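You operate a simulated robot arm through the tools that you are given. There is no shell and no other tool.

You run a simulated robot arm. Do the job below in one go: nothing can be reset, and whatever is moved stays where it is left.

## Task
Blow off the three wettest caged tubes once, the wettest on peg 1.
Fine: read the water left on the display; second on peg 2, third on peg 3; hands off while it blows.

It is judged by the outcome, as a careful person would: the job done as asked, and still so three seconds after it is handed in. It fails if anything else is knocked over, pushed out of place, dropped, spilled or broken.

## Robot
A 7-joint arm with a two-finger parallel gripper, fixed in place. Base frame: the origin is on the floor under the middle of its stand, x ahead of it, y to its left, z up; the work surface is at about z = 0.863. Units: m, degrees, N and s.
It reaches about 1.372 m from its shoulder. Its first joint turns from -149.0 to 149.0 degrees. Payload 3.43 kg.
The TCP is the grasp point between the finger pads, 0.03 m short of the fingertips. In the tool frame z runs along the fingers and y along their closing line. Largest opening 0.094 m; finger width 0.028, thickness 0.01; the body of the gripper, 0.05 by 0.096 m, starts 0.055 m behind the TCP.
Orientation is that of the tool frame in the base frame, as a unit quaternion [w, x, y, z]. With the fingers straight down and closing along the base's y, the tool's x points along the base's -x, its y along +y and its z along -z.

## Interface
- The arm moves only by the tool nudge_tool. Its argument "steps" is one flat list of numbers, 7 for each row, row after row: the finger opening in m, from 0 to 0.094, then the shift along the tool's x, y, z in m, then the turn, a rotation vector about the tool's x, y, z in degrees. In form: [claw, dx, dy, dz, wx, wy, wz, claw, dx, dy, dz, wx, wy, wz, ...]. A call has 1 to 20 rows; each row shifts and turns the commanded pose from where the row before left it, along the tool's axes as they then stand. Rows are played at 5 a second. More than 0.05 m and 8.6 degrees between two rows, or a gripper value outside its range, and nothing of the call is played. Where a pose cannot be reached the arm comes as near as it can. A force on the tool above 40 N (or 10 N above the force at the start of the call, whichever is more), or a blocked arm, ends the call early, and 0.2 s more pass. The fingers move at their own pace (about 0.045 m/s each) and stop on an object; they squeeze with about 31 N. The grip force told is the motor's: it shows also when the fingers shut on nothing. Time passes only in rows, and 0.2 s behind the last, so rows that do not move let the fingers close. It gives the time, the measured TCP pose, the force on the tool (base axes), the opening and the grip force at its end, in the units of the frame above (readings bear some noise), with the torque about the TCP (base axes, N m) and any sound that the robot's microphone picked up, and new pictures: "show" is both (left out), scene, wrist or none.
- Cameras (640 x 400 px; columns grow to the right, rows downward): "scene" is fixed at [0.0473, 0.6516, 1.4327]; the picture's right is [0.55, -0.84, 0.00], its down [-0.51, -0.33, -0.79] and it looks along [0.66, 0.43, -0.61] (base axes); focal length 295 px, centre (320, 200). "wrist" rides on the gripper at [0.076, 0.014, -0.102] in the tool frame; the picture's right is [-0.18, 0.98, 0.00], its down [-0.75, -0.14, -0.64] and it looks along [-0.63, -0.12, 0.77] (tool axes); focal length 243 px, centre (320, 200). There is no depth. A picture from a camera that has moved, and an enlarged one, comes with that camera's place and axes in the base frame and with its lens.
- zoom(camera, box): a new picture of the part [left, top, right, bottom] of that camera's present view, enlarged. It takes no simulated time.
- job_done(): hands the job in; it is judged then, once.

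Places have to be worked out from the pictures, the camera data and where the tool is seen. Open the gripper and draw the arm clear of the work before you hand the job in, unless the task says otherwise.

The tools are called after "Emit:" as a command line: name --argument value ..., lists and objects as JSON in quotes. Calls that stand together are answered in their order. nudge_tool: Moves the arm, as the interface text tells. Its arguments: {"type":"object","properties":{"steps":{"type":"array"},"show":{"type":"string","enum":["both","scene","wrist","none"]}},"required":["steps"]} The other tools are called the same way: zoom (camera, box) takes an enlarged picture of a part of a camera's view; job_done () hands the job in.

At the start:

```text
t: 0.0
ee_pos: [0.5805, 0.7989, 1.1929]
orientation: [0.0, 0.001, 1.0, -0.001]
force: [0.1, 0.8, 0.3]
ft_torque: [-0.02, 0.02, -0.01]
width: 0.0941
gripper_force: 0.1
```

scene: 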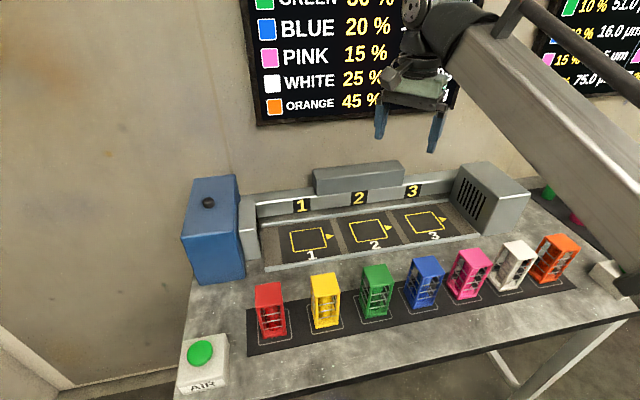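
wrist: 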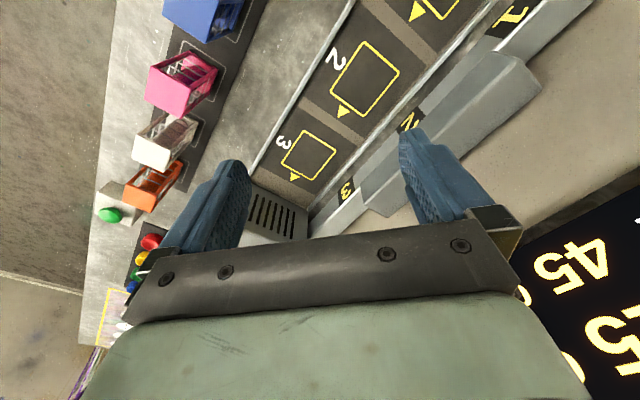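

I'll first look closely at the displays, the caged tubes and the trough, before any motion.

Emit:
zoom --camera "scene" --box '[230, 0, 480, 130]'

Emit:
zoom --camera "scene" --box '[520, 0, 640, 120]'

Emit:
zoom --camera "scene" --box '[230, 220, 430, 350]'

Emit:
zoom --camera "scene" --box '[400, 200, 600, 325]'

Emit:
zoom --camera "scene" --box '[240, 150, 540, 280]'

Emit:
zoom --camera "scene" --box '[160, 160, 300, 400]'

Emit:
zoom --camera "wrist" --box '[80, 160, 280, 400]'

```text
2.56 times, centred on (355, 65) of scene
camera zoom: at [0.0473, 0.6516, 1.4327], right [0.55, -0.84, 0.0], down [-0.51, -0.33, -0.79], along [0.66, 0.43, -0.61], focal length 755 px, centre (230, 546)
```

zoom: 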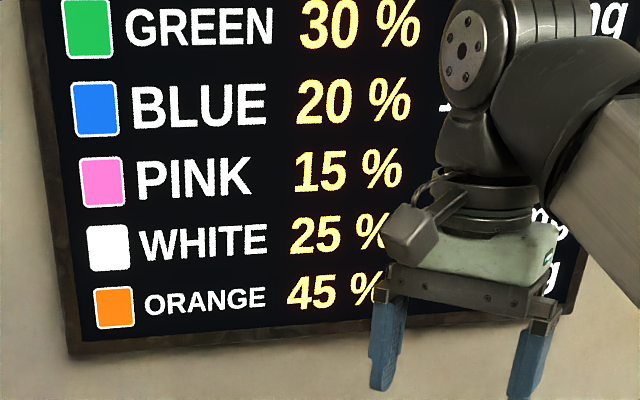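

```text
3.33 times, centred on (580, 60) of scene
camera zoom: at [0.0473, 0.6516, 1.4327], right [0.55, -0.84, 0.0], down [-0.51, -0.33, -0.79], along [0.66, 0.43, -0.61], focal length 983 px, centre (-547, 667)
```

zoom: 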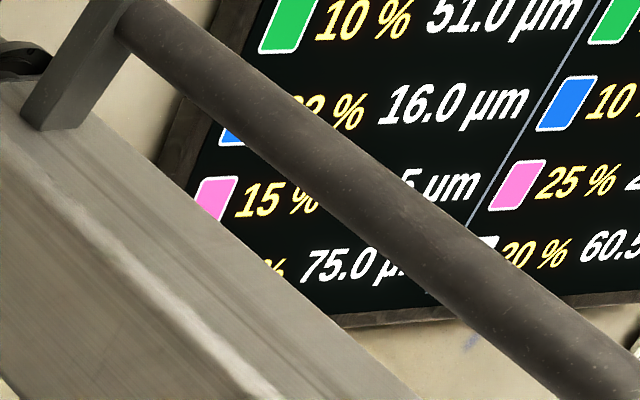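

```text
3.08 times, centred on (330, 285) of scene
camera zoom: at [0.0473, 0.6516, 1.4327], right [0.55, -0.84, 0.0], down [-0.51, -0.33, -0.79], along [0.66, 0.43, -0.61], focal length 907 px, centre (289, -62)
```

zoom: 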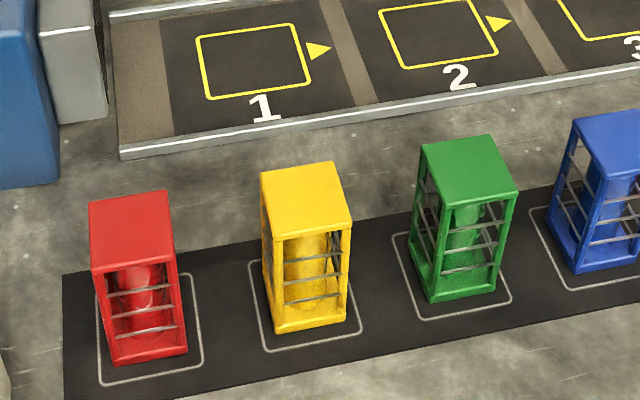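

```text
3.20 times, centred on (500, 262) of scene
camera zoom: at [0.0473, 0.6516, 1.4327], right [0.55, -0.84, 0.0], down [-0.51, -0.33, -0.79], along [0.66, 0.43, -0.61], focal length 944 px, centre (-256, 0)
```

zoom: 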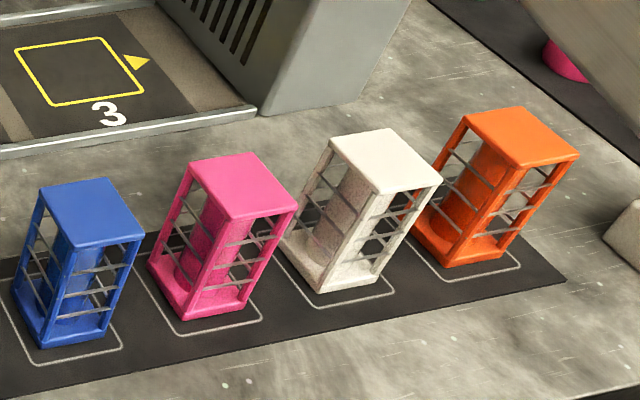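

```text
2.13 times, centred on (390, 215) of scene
camera zoom: at [0.0473, 0.6516, 1.4327], right [0.55, -0.84, 0.0], down [-0.51, -0.33, -0.79], along [0.66, 0.43, -0.61], focal length 629 px, centre (171, 168)
```

zoom: 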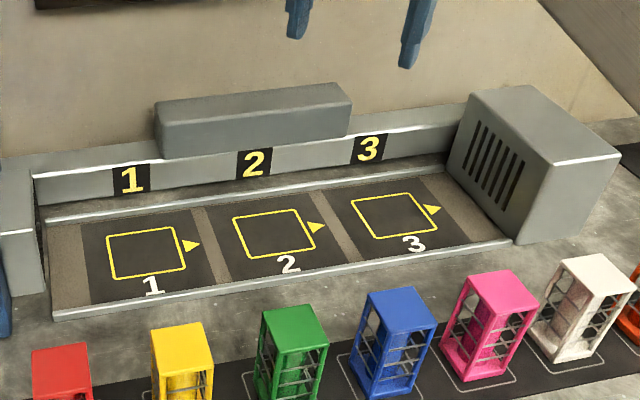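

```text
1.67 times, centred on (230, 280) of scene
camera zoom: at [0.0473, 0.6516, 1.4327], right [0.55, -0.84, 0.0], down [-0.51, -0.33, -0.79], along [0.66, 0.43, -0.61], focal length 492 px, centre (470, 67)
```

zoom: 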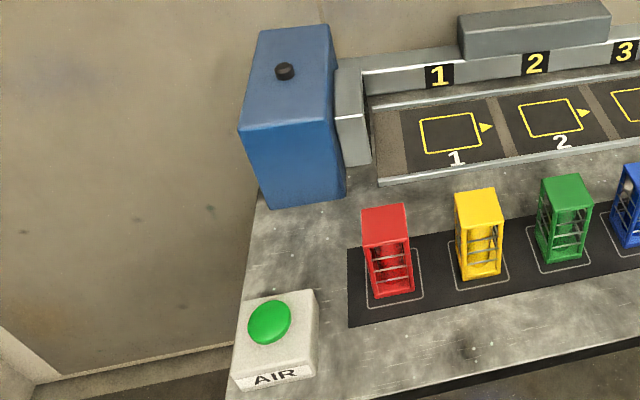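

```text
1.67 times, centred on (180, 280) of wrist
camera zoom: at [0.5032, 0.814, 1.2949], right [0.18, 0.98, 0.0], down [0.75, -0.14, 0.64], along [0.63, -0.12, -0.77], focal length 404 px, centre (553, 67)
```

zoom: 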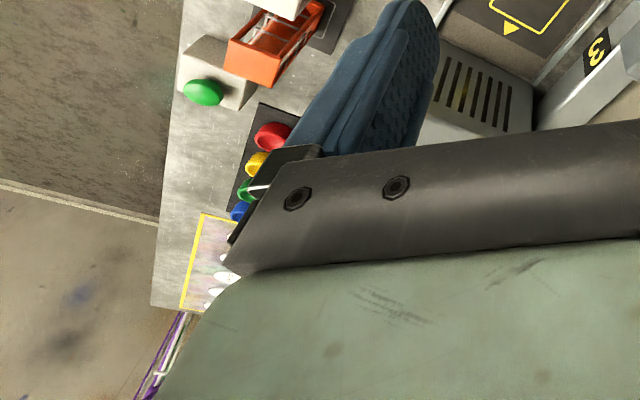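

The scene shows GREEN 30 %, BLUE 20 %, PINK 15 %, WHITE 25 %, ORANGE 45 % on a partly hidden wall board, and there is a second board as well. I'll turn the wrist 44° towards the wall and move up and back, so I can then read the boards fully.

Emit:
nudge_tool --steps '[0.094, 0, 0, 0, 0, 0, -7.333, 0.094, 0, 0, 0, 0, 0, -7.333, 0.094, 0, 0, 0, 0, 0, -7.333, 0.094, 0, 0, 0, 0, 0, -7.333, 0.094, 0, 0, 0, 0, 0, -7.333, 0.094, 0, 0, 0, 0, 0, -7.333, 0.094, 0.024, -0.0075, -0.0314, 0, 0, 0, 0.094, 0.024, -0.0075, -0.0314, 0, 0, 0, 0.094, 0.024, -0.0075, -0.0314, 0, 0, 0, 0.094, 0.024, -0.0075, -0.0314, 0, 0, 0, 0.094, 0.024, -0.0075, -0.0314, 0, 0, 0]' --show "both"

```text
t: 2.1
ee_pos: [0.5535, 0.7425, 1.2577]
orientation: [0.017, -0.372, 0.928, 0.011]
force: [4.3, 5.7, -10.5]
ft_torque: [0.01, -0.18, -0.09]
width: 0.094
gripper_force: 0.0
out of reach, approached as far as the arm can: row 8, 9, 10
stopped in row 10: the force on the tool passed its limit at 44 N (the readings are from after the stop); the commanded pose is now the measured one
camera wrist: at [0.4852, 0.6969, 1.3565], right [-0.55, 0.84, 0.02], down [0.63, 0.4, 0.67], along [0.56, 0.38, -0.74], focal length 243 px, centre (320, 200)
```

scene: 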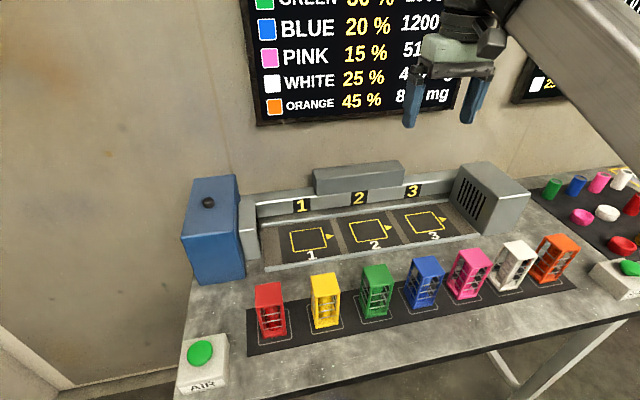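
wrist: 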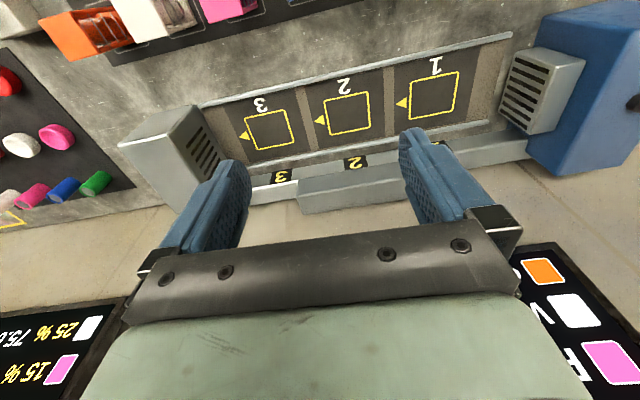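

The arm stopped at (0.55, 0.74, 1.26) with a reach or joint limit, and nothing was touched in the pictures. I'll tilt the tool up towards the wall in place to get the board into view of the wrist camera.

Emit:
nudge_tool --steps '[0.094, 0, 0, 0, 0, -8.3, 0, 0.094, 0, 0, 0, 0, -8.3, 0, 0.094, 0, 0, 0, 0, -8.3, 0, 0.094, 0, 0, 0, 0, -8.3, 0, 0.094, 0, 0, 0, 0, -8.3, 0]' --show "both"

```text
t: 3.3
ee_pos: [0.5533, 0.7425, 1.257]
orientation: [0.345, -0.345, 0.861, 0.143]
force: [0.0, 0.2, 0.1]
ft_torque: [-0.01, 0.0, -0.01]
width: 0.094
gripper_force: 0.0
camera wrist: at [0.4511, 0.6662, 1.2781], right [-0.58, 0.8, 0.14], down [0.17, -0.04, 0.98], along [0.79, 0.6, -0.12], focal length 243 px, centre (320, 200)
```

scene: 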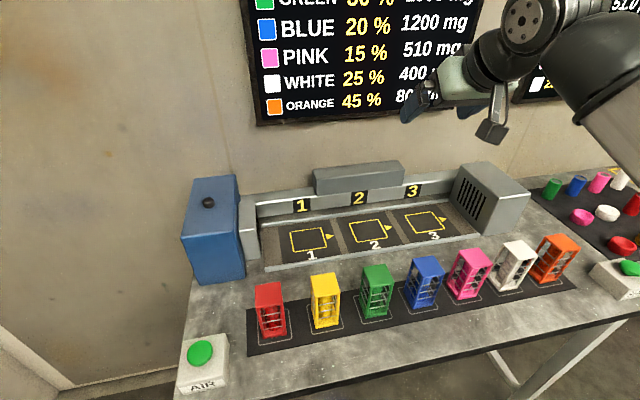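
wrist: 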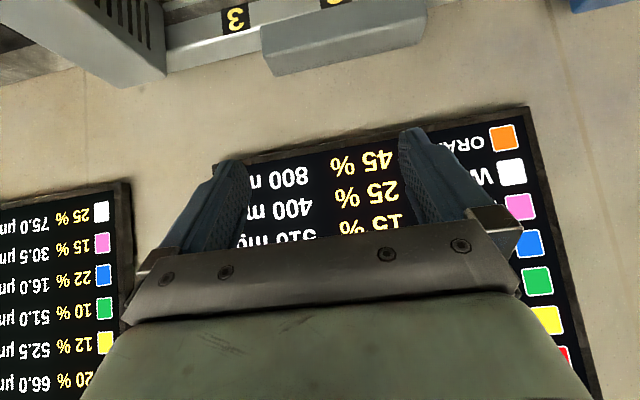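

The wrist view now shows the lower rows (upside down): ORANGE 45 % 800, WHITE 25 % 400, PINK 15 % 510, but the gripper body hides the header. I'll tilt further and rise a little.

Emit:
nudge_tool --steps '[0.094, 0, 0, 0, 0, -8.3, 0, 0.094, 0, 0, 0, 0, -8.3, 0, 0.094, 0, 0, 0, 0, -8.3, 0, 0.094, 0, 0, 0, 0, -8.3, 0, 0.094, -0.032, 0, -0.0088, 0, 0, 0, 0.094, -0.032, 0, -0.0088, 0, 0, 0, 0.094, -0.032, 0, -0.0088, 0, 0, 0]' --show "both"

```text
t: 4.9
ee_pos: [0.5479, 0.7398, 1.3563]
orientation: [0.576, -0.29, 0.728, 0.235]
force: [0.1, -0.2, -0.8]
ft_torque: [-0.01, -0.01, 0.03]
width: 0.0941
gripper_force: 0.1
camera wrist: at [0.4517, 0.6708, 1.306], right [-0.65, 0.74, 0.19], down [-0.23, -0.42, 0.88], along [0.73, 0.53, 0.44], focal length 243 px, centre (320, 200)
```

scene: 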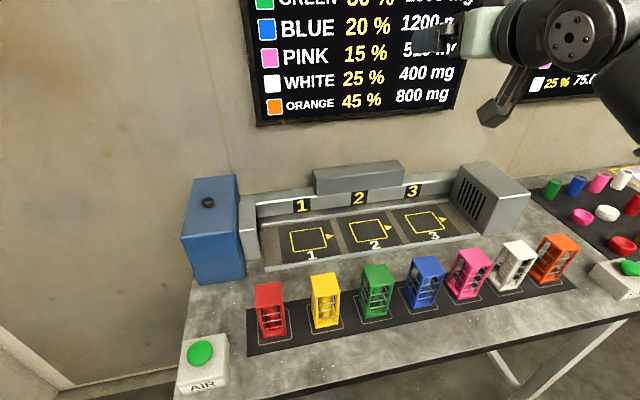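
wrist: 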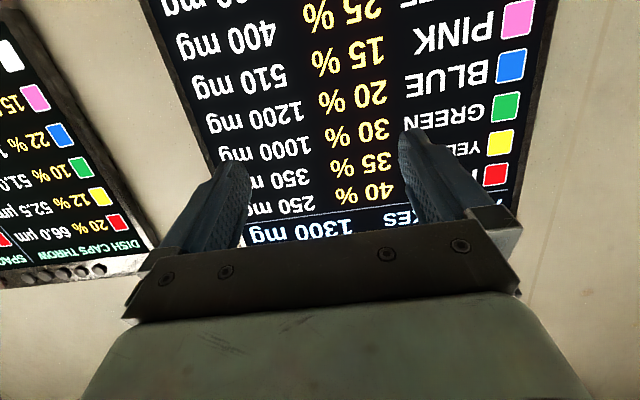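

The board gives RED 40 % 250 mg, YELLOW 35 % 350, GREEN 30 % 1000, BLUE 20 % 1200, PINK 15 % 510, WHITE 25 % 400, with a header ending "…KES 1300 mg". I need the full header, so I'll tilt and rise a little more.

Emit:
nudge_tool --steps '[0.094, 0, 0, 0, 0, -8.3, 0, 0.094, 0, 0, 0, 0, -8.3, 0, 0.094, -0.035, 0, 0, 0, 0, 0, 0.094, -0.035, 0, 0, 0, 0, 0]' --show "both"

```text
t: 5.9
ee_pos: [0.5483, 0.7356, 1.4243]
orientation: [0.674, -0.253, 0.637, 0.275]
force: [0.0, 0.8, 0.4]
ft_torque: [0.0, -0.06, -0.01]
width: 0.0937
gripper_force: 0.0
camera wrist: at [0.4665, 0.6794, 1.342], right [-0.69, 0.7, 0.19], down [-0.39, -0.58, 0.71], along [0.61, 0.41, 0.68], focal length 243 px, centre (320, 200)
```

scene: 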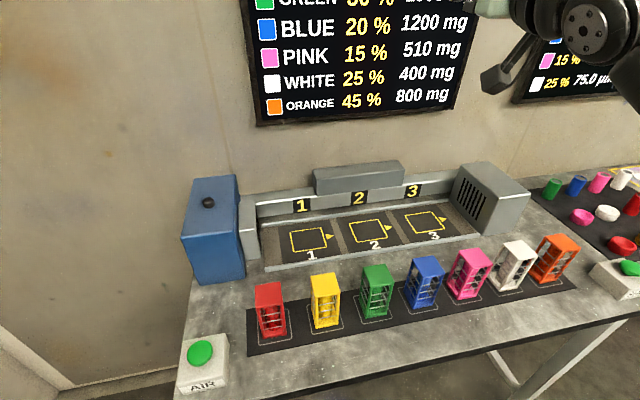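
wrist: 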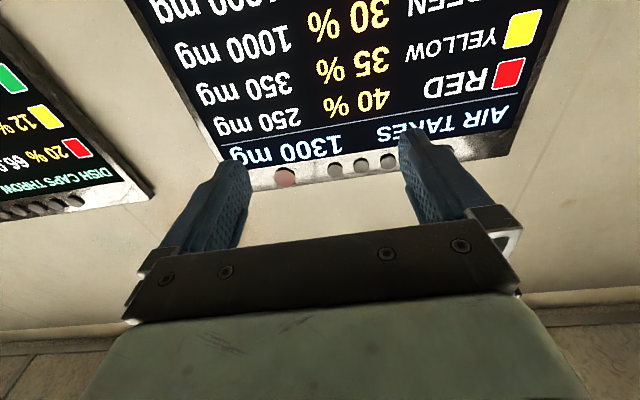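

The header reads "AIR TAKES 1300 mg"; I'll zoom in on it and the lamps under it for any more wording.

Emit:
zoom --camera "wrist" --box '[180, 40, 560, 200]'

Emit:
zoom --camera "wrist" --box '[0, 100, 200, 240]'

Emit:
zoom --camera "scene" --box '[240, 0, 500, 130]'

Emit:
zoom --camera "scene" --box '[500, 20, 640, 300]'

```text
1.68 times, centred on (370, 120) of wrist
camera zoom: at [0.4665, 0.6794, 1.342], right [-0.69, 0.7, 0.19], down [-0.39, -0.58, 0.71], along [0.61, 0.41, 0.68], focal length 409 px, centre (236, 335)
```

zoom: 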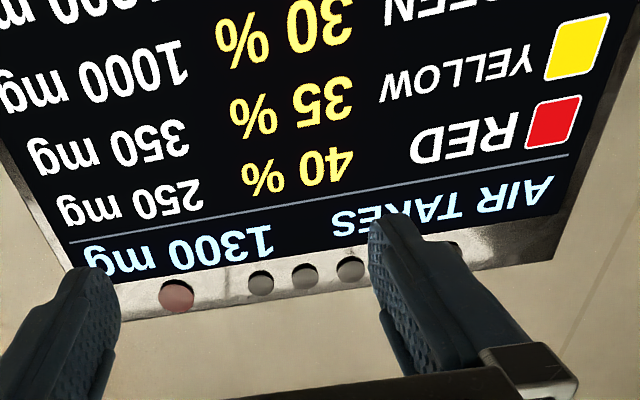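

```text
2.86 times, centred on (100, 170) of wrist
camera zoom: at [0.4665, 0.6794, 1.342], right [-0.69, 0.7, 0.19], down [-0.39, -0.58, 0.71], along [0.61, 0.41, 0.68], focal length 693 px, centre (949, 286)
```

zoom: 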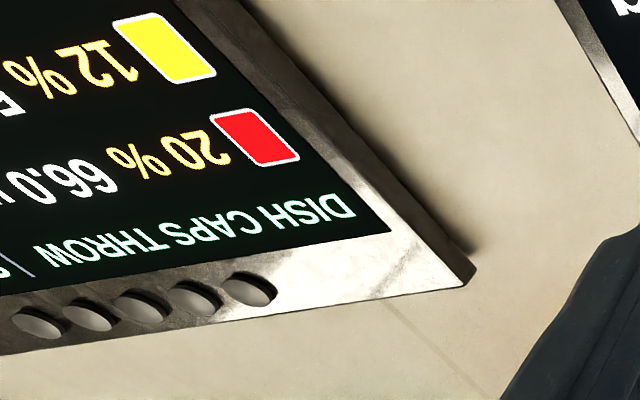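

```text
2.46 times, centred on (370, 65) of scene
camera zoom: at [0.0473, 0.6516, 1.4327], right [0.55, -0.84, 0.0], down [-0.51, -0.33, -0.79], along [0.66, 0.43, -0.61], focal length 726 px, centre (197, 532)
```

zoom: 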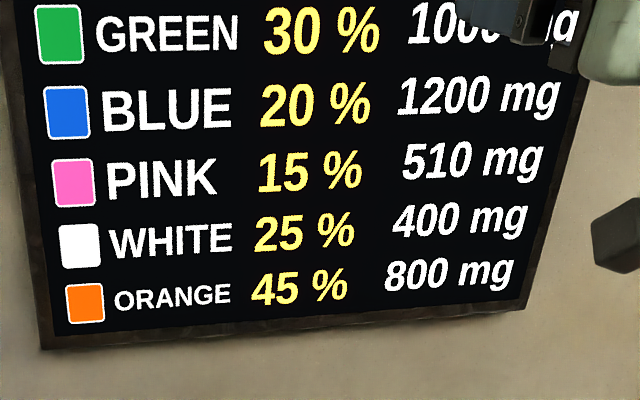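

```text
1.43 times, centred on (570, 160) of scene
camera zoom: at [0.0473, 0.6516, 1.4327], right [0.55, -0.84, 0.0], down [-0.51, -0.33, -0.79], along [0.66, 0.43, -0.61], focal length 421 px, centre (-37, 257)
```

zoom: 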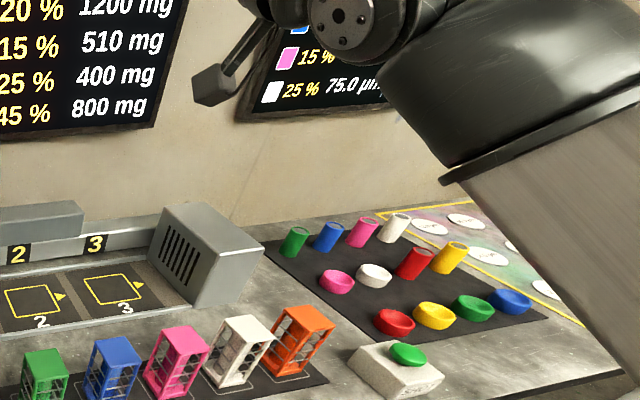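

To understand the two columns I also want the neighbouring board and any other legend. I'll slide sideways along the wall (free air at z≈1.42) to read board 2 and to see board 1 at an angle unobstructed by the fingers.

Emit:
nudge_tool --steps '[0.094, 0, -0.044, 0, 0, 0, 0, 0.094, 0, -0.044, 0, 0, 0, 0, 0.094, 0, -0.044, 0, 0, 0, 0, 0.094, 0, -0.044, 0, 0, 0, 0, 0.094, 0, -0.044, 0, 0, 0, 0, 0.094, 0, -0.044, 0, 0, 0, 0]' --show "both"

```text
t: 7.3
ee_pos: [0.7313, 0.5457, 1.4225]
orientation: [0.674, -0.253, 0.637, 0.274]
force: [-0.3, -0.2, 0.7]
ft_torque: [-0.01, 0.0, -0.01]
width: 0.0939
gripper_force: 0.1
camera wrist: at [0.649, 0.4899, 1.3412], right [-0.69, 0.7, 0.19], down [-0.39, -0.58, 0.71], along [0.61, 0.41, 0.68], focal length 243 px, centre (320, 200)
```

scene: 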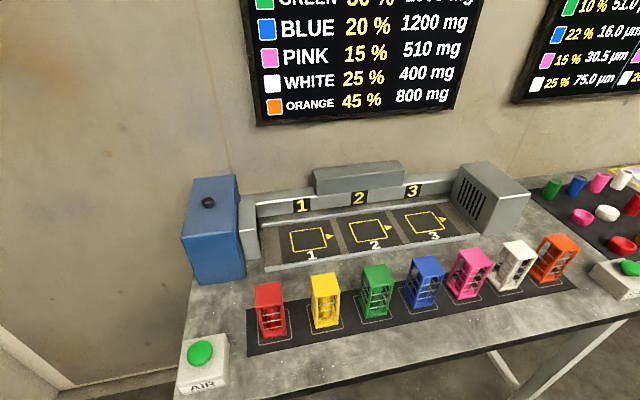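
wrist: 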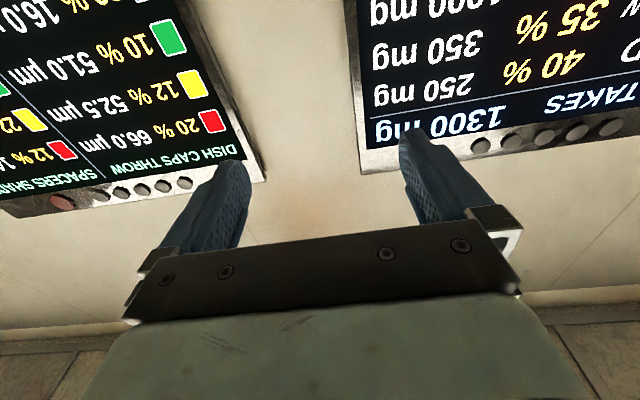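

Board 2 belongs to another station ("DISH CAPS THROW", "SPACERS SHAKE…"). I'll zoom in for its exact wording.

Emit:
zoom --camera "wrist" --box '[0, 0, 260, 220]'

Emit:
zoom --camera "wrist" --box '[340, 0, 640, 180]'

Emit:
zoom --camera "scene" --box '[500, 0, 640, 110]'

Emit:
zoom --camera "scene" --box '[520, 150, 640, 320]'

```text
1.82 times, centred on (130, 110) of wrist
camera zoom: at [0.649, 0.4899, 1.3412], right [-0.69, 0.7, 0.19], down [-0.39, -0.58, 0.71], along [0.61, 0.41, 0.68], focal length 441 px, centre (666, 364)
```

zoom: 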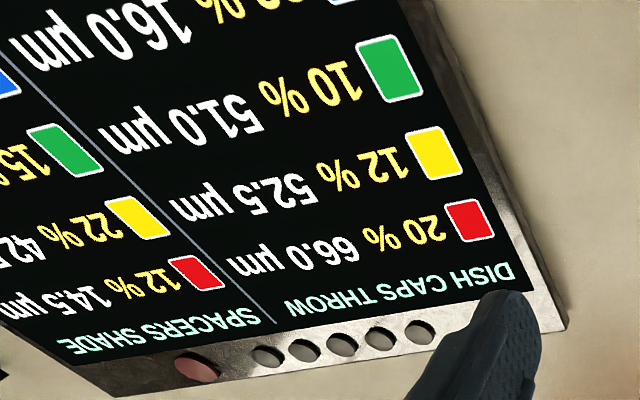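

```text
2.13 times, centred on (490, 90) of wrist
camera zoom: at [0.649, 0.4899, 1.3412], right [-0.69, 0.7, 0.19], down [-0.39, -0.58, 0.71], along [0.61, 0.41, 0.68], focal length 518 px, centre (-43, 435)
```

zoom: 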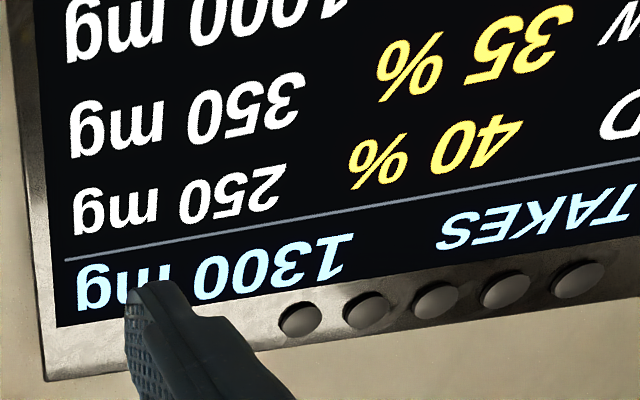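

```text
3.64 times, centred on (570, 55) of scene
camera zoom: at [0.0473, 0.6516, 1.4327], right [0.55, -0.84, 0.0], down [-0.51, -0.33, -0.79], along [0.66, 0.43, -0.61], focal length 1072 px, centre (-589, 727)
```

zoom: 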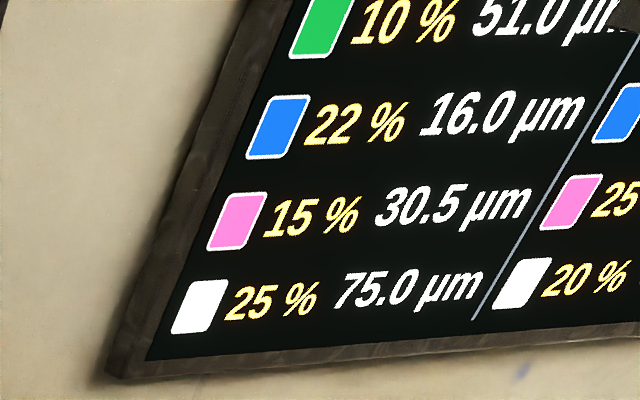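

```text
2.35 times, centred on (580, 235) of scene
camera zoom: at [0.0473, 0.6516, 1.4327], right [0.55, -0.84, 0.0], down [-0.51, -0.33, -0.79], along [0.66, 0.43, -0.61], focal length 694 px, centre (-292, 118)
```

zoom: 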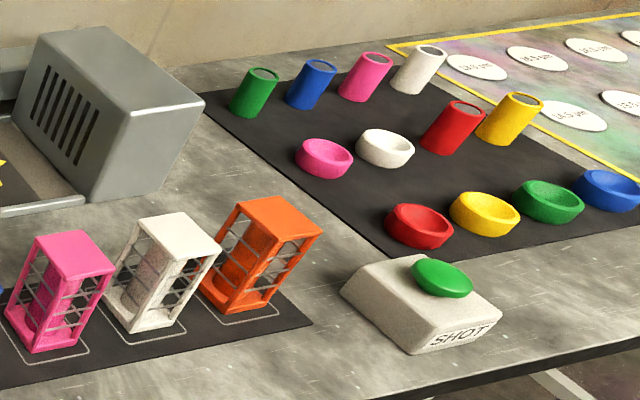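

The neighbouring station is a "SHOT" button with dish caps/spacers and labelled ovals, seemingly unrelated. I'll zoom on those labels and the tabletop for any legend explaining the % column.

Emit:
zoom --camera "scene" --box '[575, 150, 640, 200]'

Emit:
zoom --camera "scene" --box '[300, 150, 420, 215]'

Emit:
zoom --camera "scene" --box '[260, 190, 460, 290]'

```text
8.00 times, centred on (608, 175) of scene
camera zoom: at [0.0473, 0.6516, 1.4327], right [0.55, -0.84, 0.0], down [-0.51, -0.33, -0.79], along [0.66, 0.43, -0.61], focal length 2359 px, centre (-1980, 400)
```

zoom: 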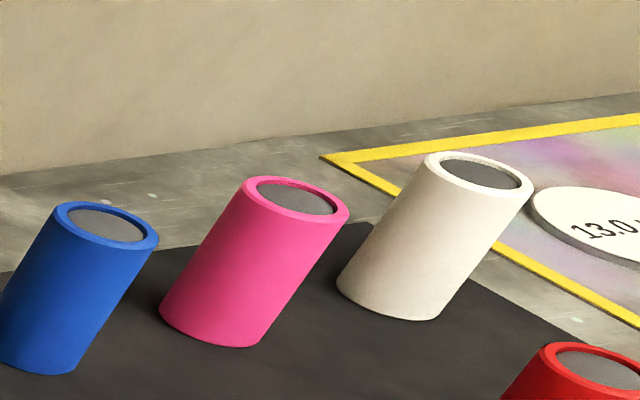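

```text
5.33 times, centred on (360, 182) of scene
camera zoom: at [0.0473, 0.6516, 1.4327], right [0.55, -0.84, 0.0], down [-0.51, -0.33, -0.79], along [0.66, 0.43, -0.61], focal length 1573 px, centre (107, 293)
```

zoom: 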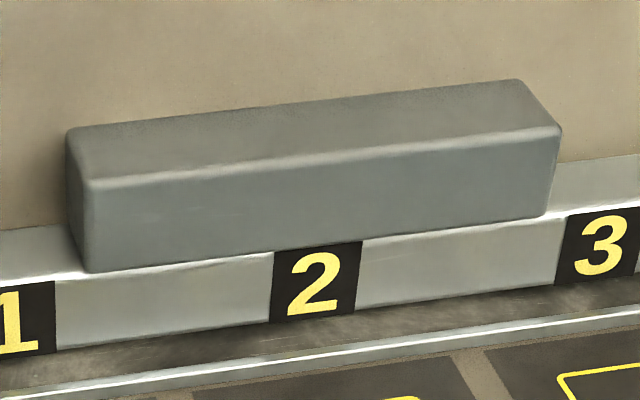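

```text
3.20 times, centred on (360, 240) of scene
camera zoom: at [0.0473, 0.6516, 1.4327], right [0.55, -0.84, 0.0], down [-0.51, -0.33, -0.79], along [0.66, 0.43, -0.61], focal length 944 px, centre (192, 72)
```

zoom: 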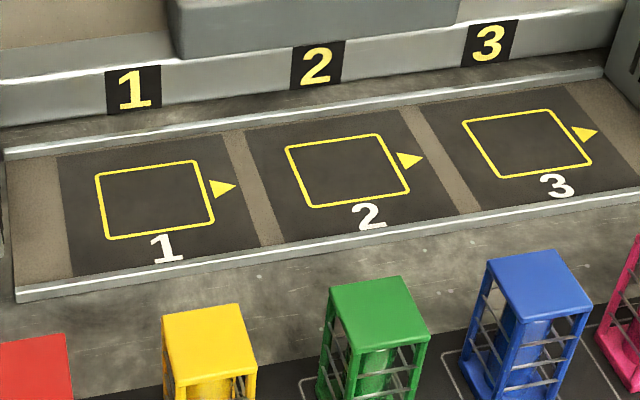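

The ovals carry µm values for the SHOT station; seeing how they relate to its %/µm columns may tell what the yellow % means. I'll bring the tool back to vertical and move right, staying high (z≈1.42).

Emit:
nudge_tool --steps '[0.094, 0, 0, 0, 0, 8.3, 0, 0.094, 0, 0, 0, 0, 8.3, 0, 0.094, 0, 0, 0, 0, 8.3, 0, 0.094, 0, 0, 0, 0, 8.3, 0, 0.094, 0, 0, 0, 0, 8.3, 0, 0.094, 0, 0, 0, 0, 8.3, 0, 0.094, 0, 0, 0, 0, 8.3, 0, 0.094, 0, 0, 0, 0, 8.3, 0, 0.094, 0, 0, 0, 0, 8.3, 0, 0.094, 0, -0.044, 0, 0, 0, 0, 0.094, 0, -0.044, 0, 0, 0, 0, 0.094, 0, -0.044, 0, 0, 0, 0, 0.094, 0, -0.044, 0, 0, 0, 0, 0.094, 0, -0.044, 0, 0, 0, 0]' --show "both"

```text
t: 10.3
ee_pos: [0.8861, 0.3874, 1.4239]
orientation: [0.15, -0.368, 0.915, 0.065]
force: [0.0, 0.8, -1.0]
ft_torque: [-0.01, -0.01, 0.0]
width: 0.0943
gripper_force: 0.1
camera wrist: at [0.7997, 0.3251, 1.4968], right [-0.55, 0.83, 0.07], down [0.47, 0.24, 0.85], along [0.69, 0.5, -0.52], focal length 243 px, centre (320, 200)
```

scene: 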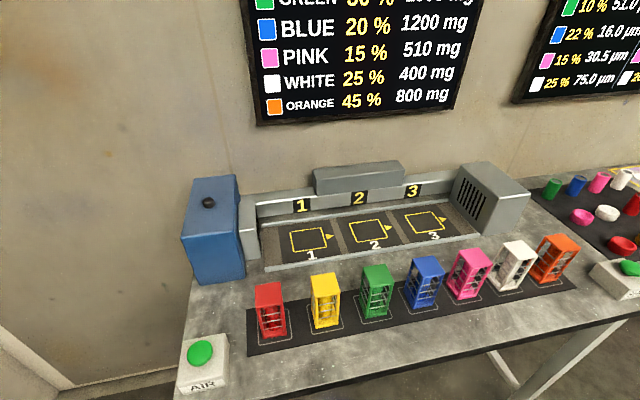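
wrist: 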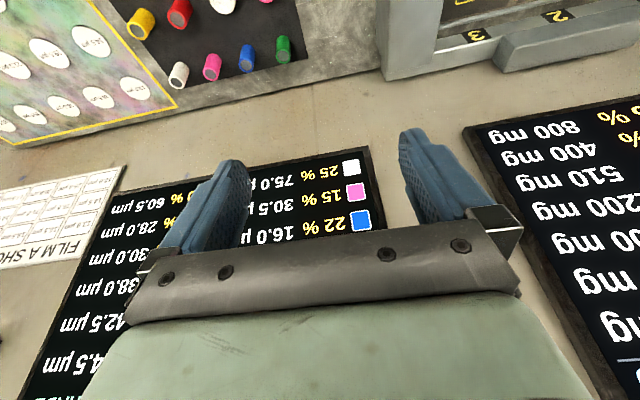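

There is also a paper chart "FILM A SHOT…" on the wall and a plate with oval places. I'll zoom on these.

Emit:
zoom --camera "wrist" --box '[0, 150, 140, 280]'

Emit:
zoom --camera "wrist" --box '[0, 0, 190, 150]'

Emit:
zoom --camera "wrist" --box '[40, 140, 380, 400]'

```text
3.08 times, centred on (70, 215) of wrist
camera zoom: at [0.7997, 0.3251, 1.4968], right [-0.55, 0.83, 0.07], down [0.47, 0.24, 0.85], along [0.69, 0.5, -0.52], focal length 746 px, centre (1089, 154)
```

zoom: 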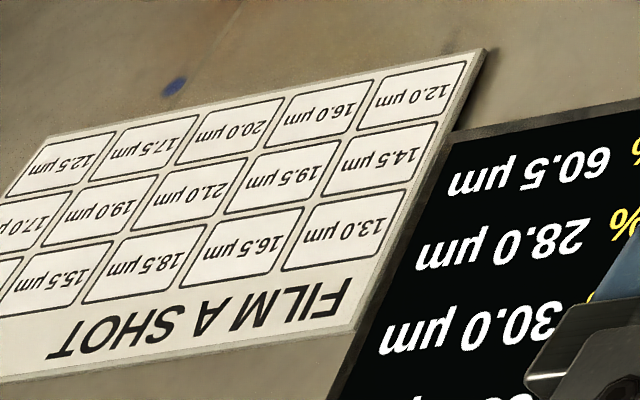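

```text
2.67 times, centred on (95, 75) of wrist
camera zoom: at [0.7997, 0.3251, 1.4968], right [-0.55, 0.83, 0.07], down [0.47, 0.24, 0.85], along [0.69, 0.5, -0.52], focal length 647 px, centre (920, 533)
```

zoom: 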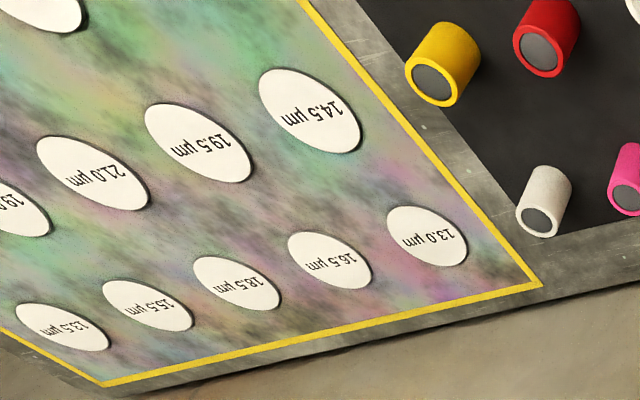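

```text
1.54 times, centred on (210, 270) of wrist
camera zoom: at [0.7997, 0.3251, 1.4968], right [-0.55, 0.83, 0.07], down [0.47, 0.24, 0.85], along [0.69, 0.5, -0.52], focal length 373 px, centre (489, 92)
```

zoom: 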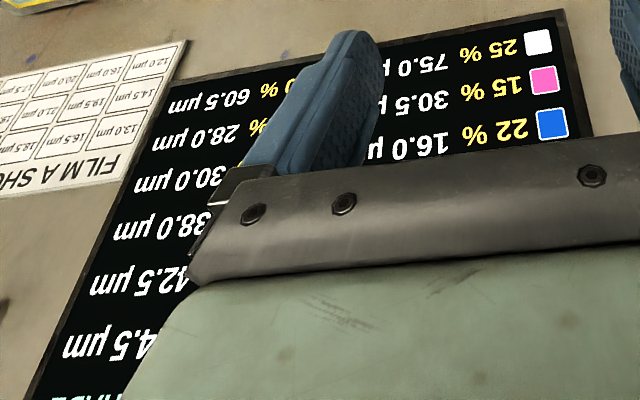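

The neighbouring "FILM A SHOT" chart shows how the boards work: the header gives what one action takes (1300 mg of water per blow) and each row gives the part's % plus its amount. So water left is the mg column: BLUE 1200 > GREEN 1000 > ORANGE 800 > PINK 510. The plan is blue to peg 1, green to peg 2 and orange to peg 3. Now I'll straighten the tool.

Emit:
nudge_tool --steps '[0.094, 0, 0, 0, 0, 8.3, 0, 0.094, 0, 0, 0, 0, 8.3, 0, 0.094, 0, 0, 0, 0, 2.3, 0]' --show "none"

```text
t: 10.8
ee_pos: [0.8879, 0.3891, 1.4245]
orientation: [0.095, -0.37, 0.923, 0.04]
force: [14.4, 6.9, -18.4]
ft_torque: [0.3, -0.06, 0.28]
width: 0.094
gripper_force: 0.0
out of reach, approached as far as the arm can: row 2
stopped in row 2: the force on the tool passed its limit at 77 N (the readings are from after the stop); the commanded pose is now the measured one
```

At this height a vertical tool seems to hit a wrist joint limit, with no contact. I'll descend diagonally first, then straighten lower down.

Emit:
nudge_tool --steps '[0.094, 0.02, 0.0355, 0.015, 0, 0, 0, 0.094, 0.02, 0.0355, 0.015, 0, 0, 0, 0.094, 0.02, 0.0355, 0.015, 0, 0, 0, 0.094, 0.02, 0.0355, 0.015, 0, 0, 0, 0.094, 0.02, 0.0355, 0.015, 0, 0, 0, 0.094, 0.02, 0.0355, 0.015, 0, 0, 0, 0.094, 0.02, 0.0355, 0.015, 0, 0, 0, 0.094, 0.02, 0.0355, 0.015, 0, 0, 0, 0.094, 0.02, 0.0355, 0.015, 0, 0, 0, 0.094, 0.02, 0.0355, 0.015, 0, 0, 0, 0.094, 0.02, 0.0355, 0.015, 0, 0, 0, 0.094, 0.02, 0.0355, 0.015, 0, 0, 0]' --show "both"

```text
t: 11.1
ee_pos: [0.8708, 0.395, 1.416]
orientation: [0.096, -0.372, 0.922, 0.04]
force: [3.5, 7.7, -7.8]
ft_torque: [-0.41, -0.29, -0.48]
width: 0.0941
gripper_force: 0.0
stopped in row 1: the force on the tool passed its limit at 43 N (the readings are from after the stop); the commanded pose is now the measured one
camera wrist: at [0.7908, 0.3401, 1.4999], right [-0.55, 0.83, 0.04], down [0.53, 0.32, 0.78], along [0.64, 0.45, -0.62], focal length 243 px, centre (320, 200)
```

scene: 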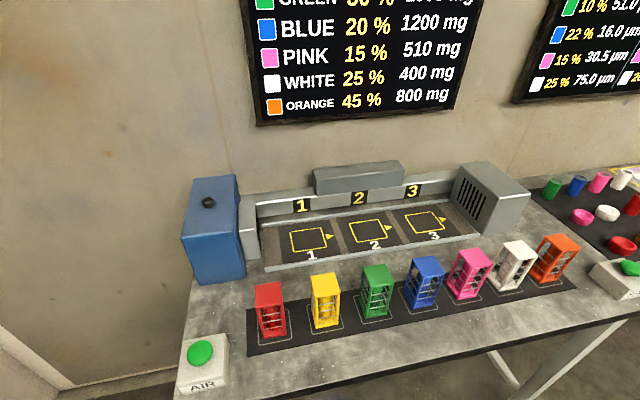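
wrist: 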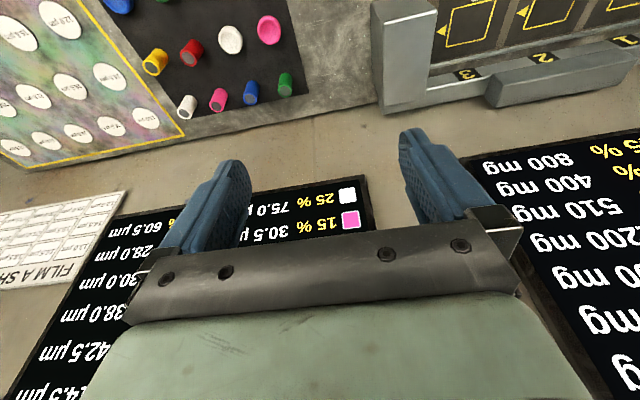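

The stop looks like residual shaking, since nothing is near the tool. I'll let it settle briefly, then move on with gentle rows.

Emit:
nudge_tool --steps '[0.094, 0, 0, 0, 0, 0, 0, 0.094, 0, 0, 0, 0, 0, 0, 0.094, 0.008, 0.014, 0.006, 0, 0, 0, 0.094, 0.016, 0.028, 0.012, 0, 0, 0, 0.094, 0.02, 0.0355, 0.015, 0, 0, 0, 0.094, 0.02, 0.0355, 0.015, 0, 0, 0, 0.094, 0.02, 0.0355, 0.015, 0, 0, 0, 0.094, 0.02, 0.0355, 0.015, 0, 0, 0, 0.094, 0.02, 0.0355, 0.015, 0, 0, 0, 0.094, 0.02, 0.0355, 0.015, 0, 0, 0, 0.094, 0.02, 0.0355, 0.015, 0, 0, 0, 0.094, 0.02, 0.0355, 0.015, 0, 0, 0, 0.094, 0.02, 0.0355, 0.015, 0, 0, 0, 0.094, 0.02, 0.0355, 0.015, 0, 0, 0]' --show "both"

```text
t: 14.1
ee_pos: [0.4613, 0.556, 1.2039]
orientation: [0.095, -0.372, 0.922, 0.041]
force: [0.1, 0.9, 0.6]
ft_torque: [0.0, 0.04, 0.03]
width: 0.0939
gripper_force: 0.1
camera wrist: at [0.381, 0.5005, 1.2894], right [-0.55, 0.83, 0.04], down [0.54, 0.32, 0.78], along [0.64, 0.45, -0.62], focal length 243 px, centre (320, 200)
```

scene: 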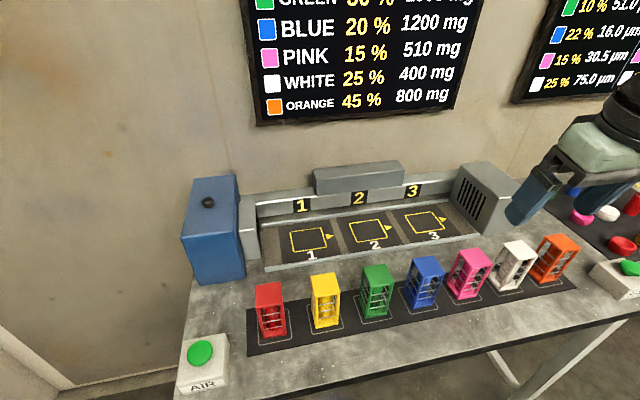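
wrist: 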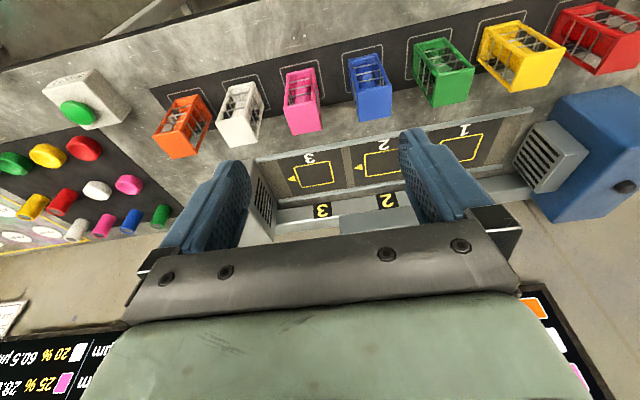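

The wrist view now shows the whole row and the trough. I'll go down 6 cm and straighten the tool the remaining ~11.8° in gentle steps.

Emit:
nudge_tool --steps '[0.094, 0.006, 0, 0.029, 0, 0, 0, 0.094, 0.006, 0, 0.029, 0, 0, 0, 0.094, 0, 0, 0, 0, 3, 0, 0.094, 0, 0, 0, 0, 3, 0, 0.094, 0, 0, 0, 0, 3, 0, 0.094, 0, 0, 0, 0, 2.8, 0, 0.094, 0, 0, 0, 0, 0, 0]' --show "both"

```text
t: 15.7
ee_pos: [0.4658, 0.5601, 1.1372]
orientation: [0.01, -0.375, 0.927, 0.006]
force: [5.4, 4.2, -11.1]
ft_torque: [0.04, -0.11, -0.01]
width: 0.0938
gripper_force: 0.2
out of reach, approached as far as the arm can: row 6
stopped in row 7: the force on the tool passed its limit at 43 N (the readings are from after the stop); the commanded pose is now the measured one
camera wrist: at [0.3986, 0.5158, 1.2375], right [-0.55, 0.84, 0.01], down [0.63, 0.41, 0.66], along [0.55, 0.37, -0.75], focal length 243 px, centre (320, 200)
```

scene: 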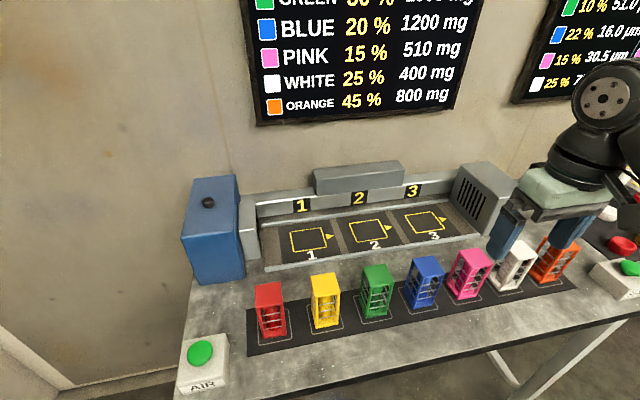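
wrist: 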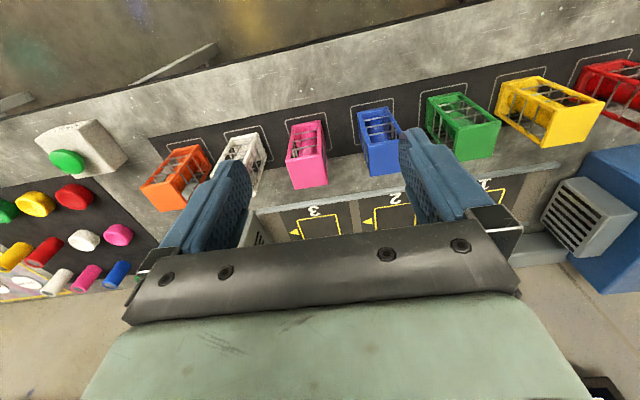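

The tool is within about 1.3° of vertical. I'll zoom in on the cages, their white outlines and the trough squares to measure their positions.

Emit:
zoom --camera "wrist" --box '[270, 60, 510, 200]'

Emit:
zoom --camera "wrist" --box '[120, 100, 340, 240]'

```text
2.67 times, centred on (390, 130) of wrist
camera zoom: at [0.3986, 0.5158, 1.2375], right [-0.55, 0.84, 0.01], down [0.63, 0.41, 0.66], along [0.55, 0.37, -0.75], focal length 647 px, centre (133, 387)
```

zoom: 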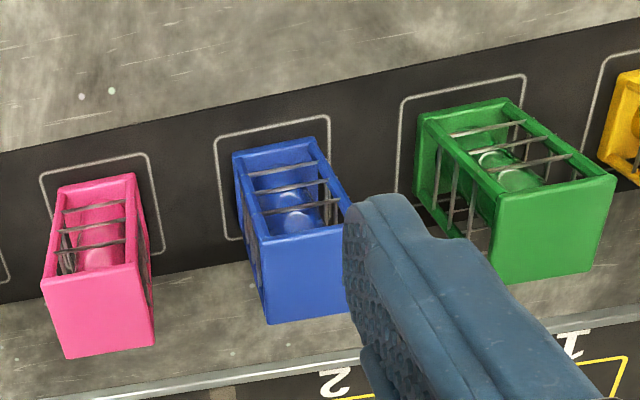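

```text
2.86 times, centred on (230, 170) of wrist
camera zoom: at [0.3986, 0.5158, 1.2375], right [-0.55, 0.84, 0.01], down [0.63, 0.41, 0.66], along [0.55, 0.37, -0.75], focal length 693 px, centre (577, 286)
```

zoom: 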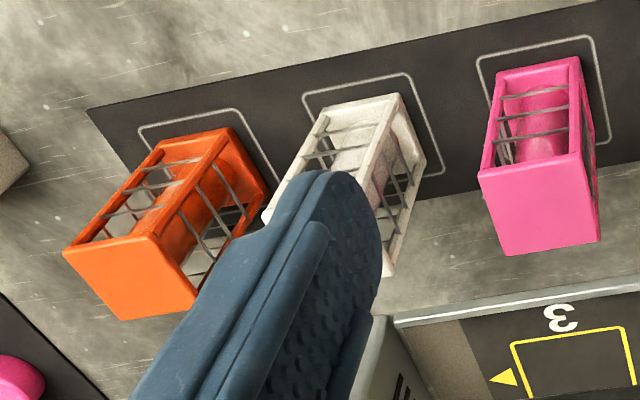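

From the wrist view, the blue cage's centre is about (0.488, 0.682), its side about 0.049 and its top about z 0.966, aligned with the tool. I'll move to a hover above blue at z≈1.05 to check alignment.

Emit:
nudge_tool --steps '[0.085, 0, 0, 0, 0, 0, 0, 0.085, 0, 0, 0, 0, 0, 0, 0.085, -0.0123, 0.009, 0.0112, 0, 0, 0, 0.085, -0.0247, 0.018, 0.0224, 0, 0, 0, 0.085, -0.0247, 0.018, 0.0224, 0, 0, 0, 0.085, -0.0247, 0.018, 0.0224, 0, 0, 0, 0.085, -0.0123, 0.009, 0.0112, 0, 0, 0, 0.085, 0, 0, 0, 0, 0, 0]' --show "both"

```text
t: 17.5
ee_pos: [0.4865, 0.6826, 1.0496]
orientation: [0.008, -0.375, 0.927, 0.005]
force: [-0.4, 0.5, -0.7]
ft_torque: [0.01, 0.04, -0.01]
width: 0.0851
gripper_force: 0.0
camera wrist: at [0.4205, 0.6389, 1.1505], right [-0.55, 0.83, 0.01], down [0.63, 0.41, 0.66], along [0.54, 0.37, -0.75], focal length 243 px, centre (320, 200)
```

scene: 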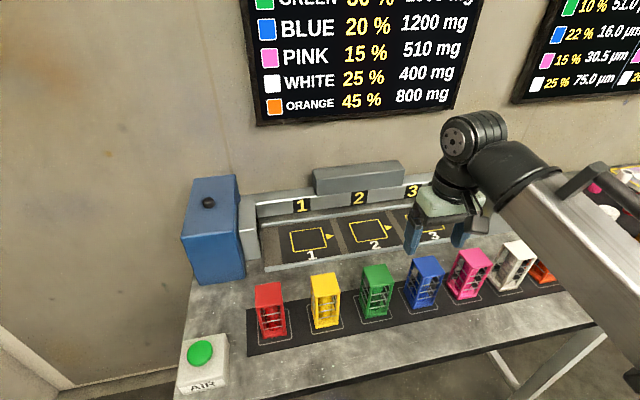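
wrist: 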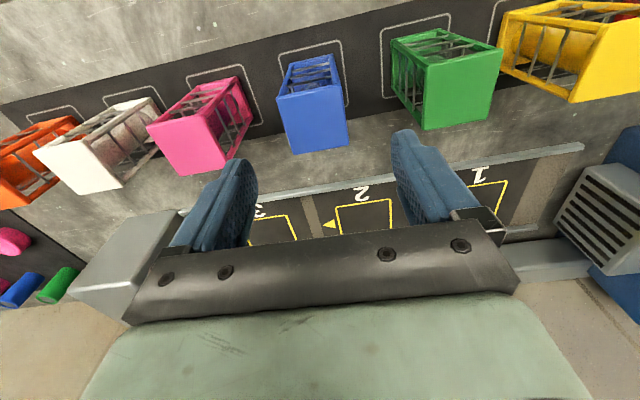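

The point under the TCP projects at about (320,124), and the blue top's centre seems to be at about (314,121). I'll zoom for a precise reading.

Emit:
zoom --camera "wrist" --box '[250, 40, 390, 170]'

Emit:
zoom --camera "wrist" --box '[220, 160, 640, 300]'

```text
3.08 times, centred on (320, 105) of wrist
camera zoom: at [0.4205, 0.6389, 1.1505], right [-0.55, 0.83, 0.01], down [0.63, 0.41, 0.66], along [0.54, 0.37, -0.75], focal length 746 px, centre (320, 492)
```

zoom: 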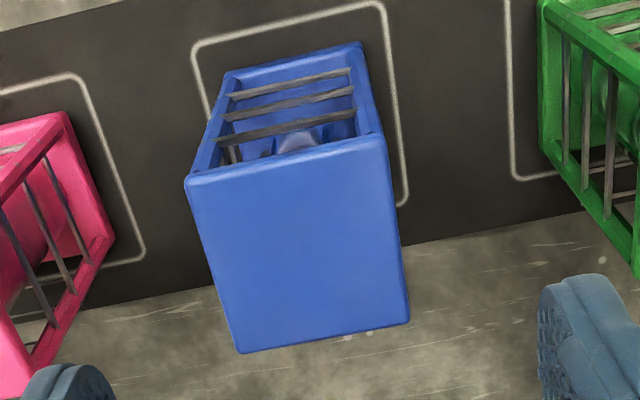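

```text
1.52 times, centred on (430, 230) of wrist
camera zoom: at [0.4205, 0.6389, 1.1505], right [-0.55, 0.83, 0.01], down [0.63, 0.41, 0.66], along [0.54, 0.37, -0.75], focal length 370 px, centre (152, 154)
```

zoom: 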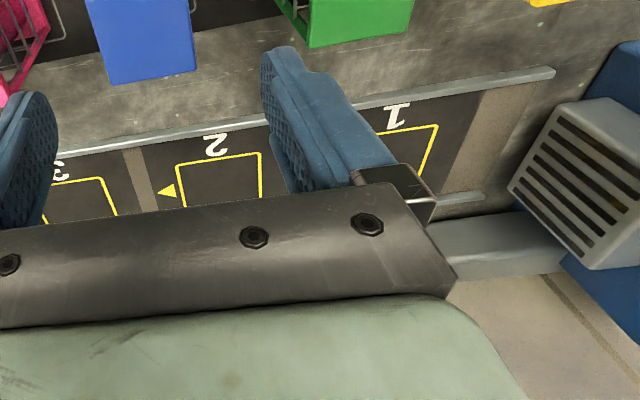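

In the tool frame the blue centre is at (+0.002, −0.0036) with faces parallel to the fingers. I'll correct that and try removing the last ~1° of tilt here at the hover.

Emit:
nudge_tool --steps '[0.085, 0.002, -0.0036, 0, 0, 0, 0, 0.085, 0, 0, 0, 0, 0.5, 0, 0.085, 0, 0, 0, 0, 0.5, 0, 0.085, 0, 0, 0, 0, 0, 0]' --show "none"

```text
t: 18.5
ee_pos: [0.4893, 0.6781, 1.0495]
orientation: [0.0, -0.375, 0.927, 0.002]
force: [0.1, 0.5, -0.3]
ft_torque: [0.02, 0.01, 0.01]
width: 0.0851
gripper_force: 0.0
```

The tool is now vertical. I'll descend straight down around the blue cage to z≈0.948, keeping the fingers open.

Emit:
nudge_tool --steps '[0.085, 0, 0, 0.025, 0, 0, 0, 0.085, 0, 0, 0.025, 0, 0, 0, 0.085, 0, 0, 0.025, 0, 0, 0, 0.085, 0, 0, 0.02, 0, 0, 0, 0.085, 0, 0, 0.0065, 0, 0, 0, 0.085, 0, 0, 0, 0, 0, 0]' --show "both"

```text
t: 19.9
ee_pos: [0.4876, 0.6768, 0.9467]
orientation: [0.0, -0.375, 0.927, 0.001]
force: [0.6, 0.0, -0.3]
ft_torque: [0.01, -0.01, -0.02]
width: 0.0849
gripper_force: 0.0
camera wrist: at [0.4229, 0.6347, 1.0507], right [-0.55, 0.83, 0.0], down [0.64, 0.42, 0.64], along [0.54, 0.36, -0.77], focal length 243 px, centre (320, 200)
```

scene: 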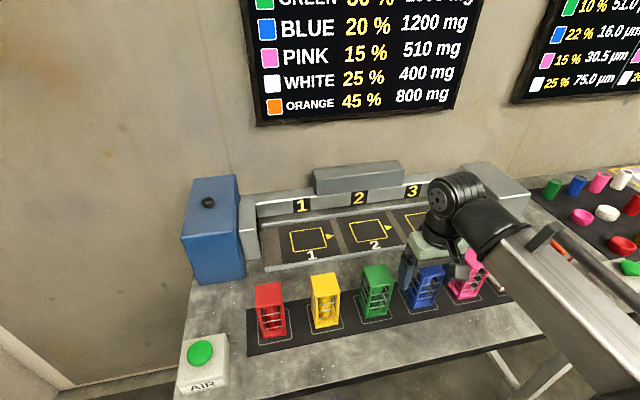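
wrist: 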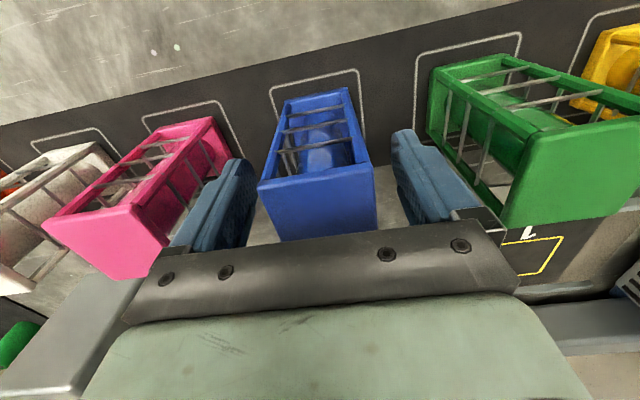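

The blue cage sits between the pads, centred. I'll close the fingers on it, without lifting yet.

Emit:
nudge_tool --steps '[0.03, 0, 0, 0, 0, 0, 0, 0.03, 0, 0, 0, 0, 0, 0, 0.03, 0, 0, 0, 0, 0, 0, 0.03, 0, 0, 0, 0, 0, 0]' --show "wrist"

```text
t: 20.9
ee_pos: [0.4881, 0.6777, 0.9491]
orientation: [0.0, -0.375, 0.927, 0.002]
force: [0.5, 1.0, 0.1]
ft_torque: [0.06, -0.02, 0.02]
width: 0.0519
gripper_force: 30.5
camera wrist: at [0.4229, 0.6347, 1.0509], right [-0.55, 0.83, 0.0], down [0.64, 0.42, 0.64], along [0.53, 0.36, -0.77], focal length 243 px, centre (320, 200)
```

wrist: 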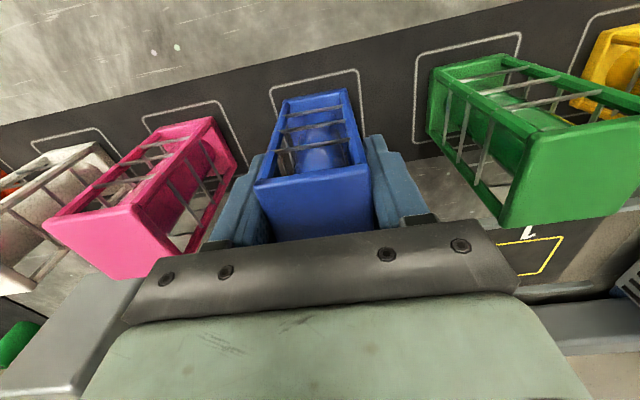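

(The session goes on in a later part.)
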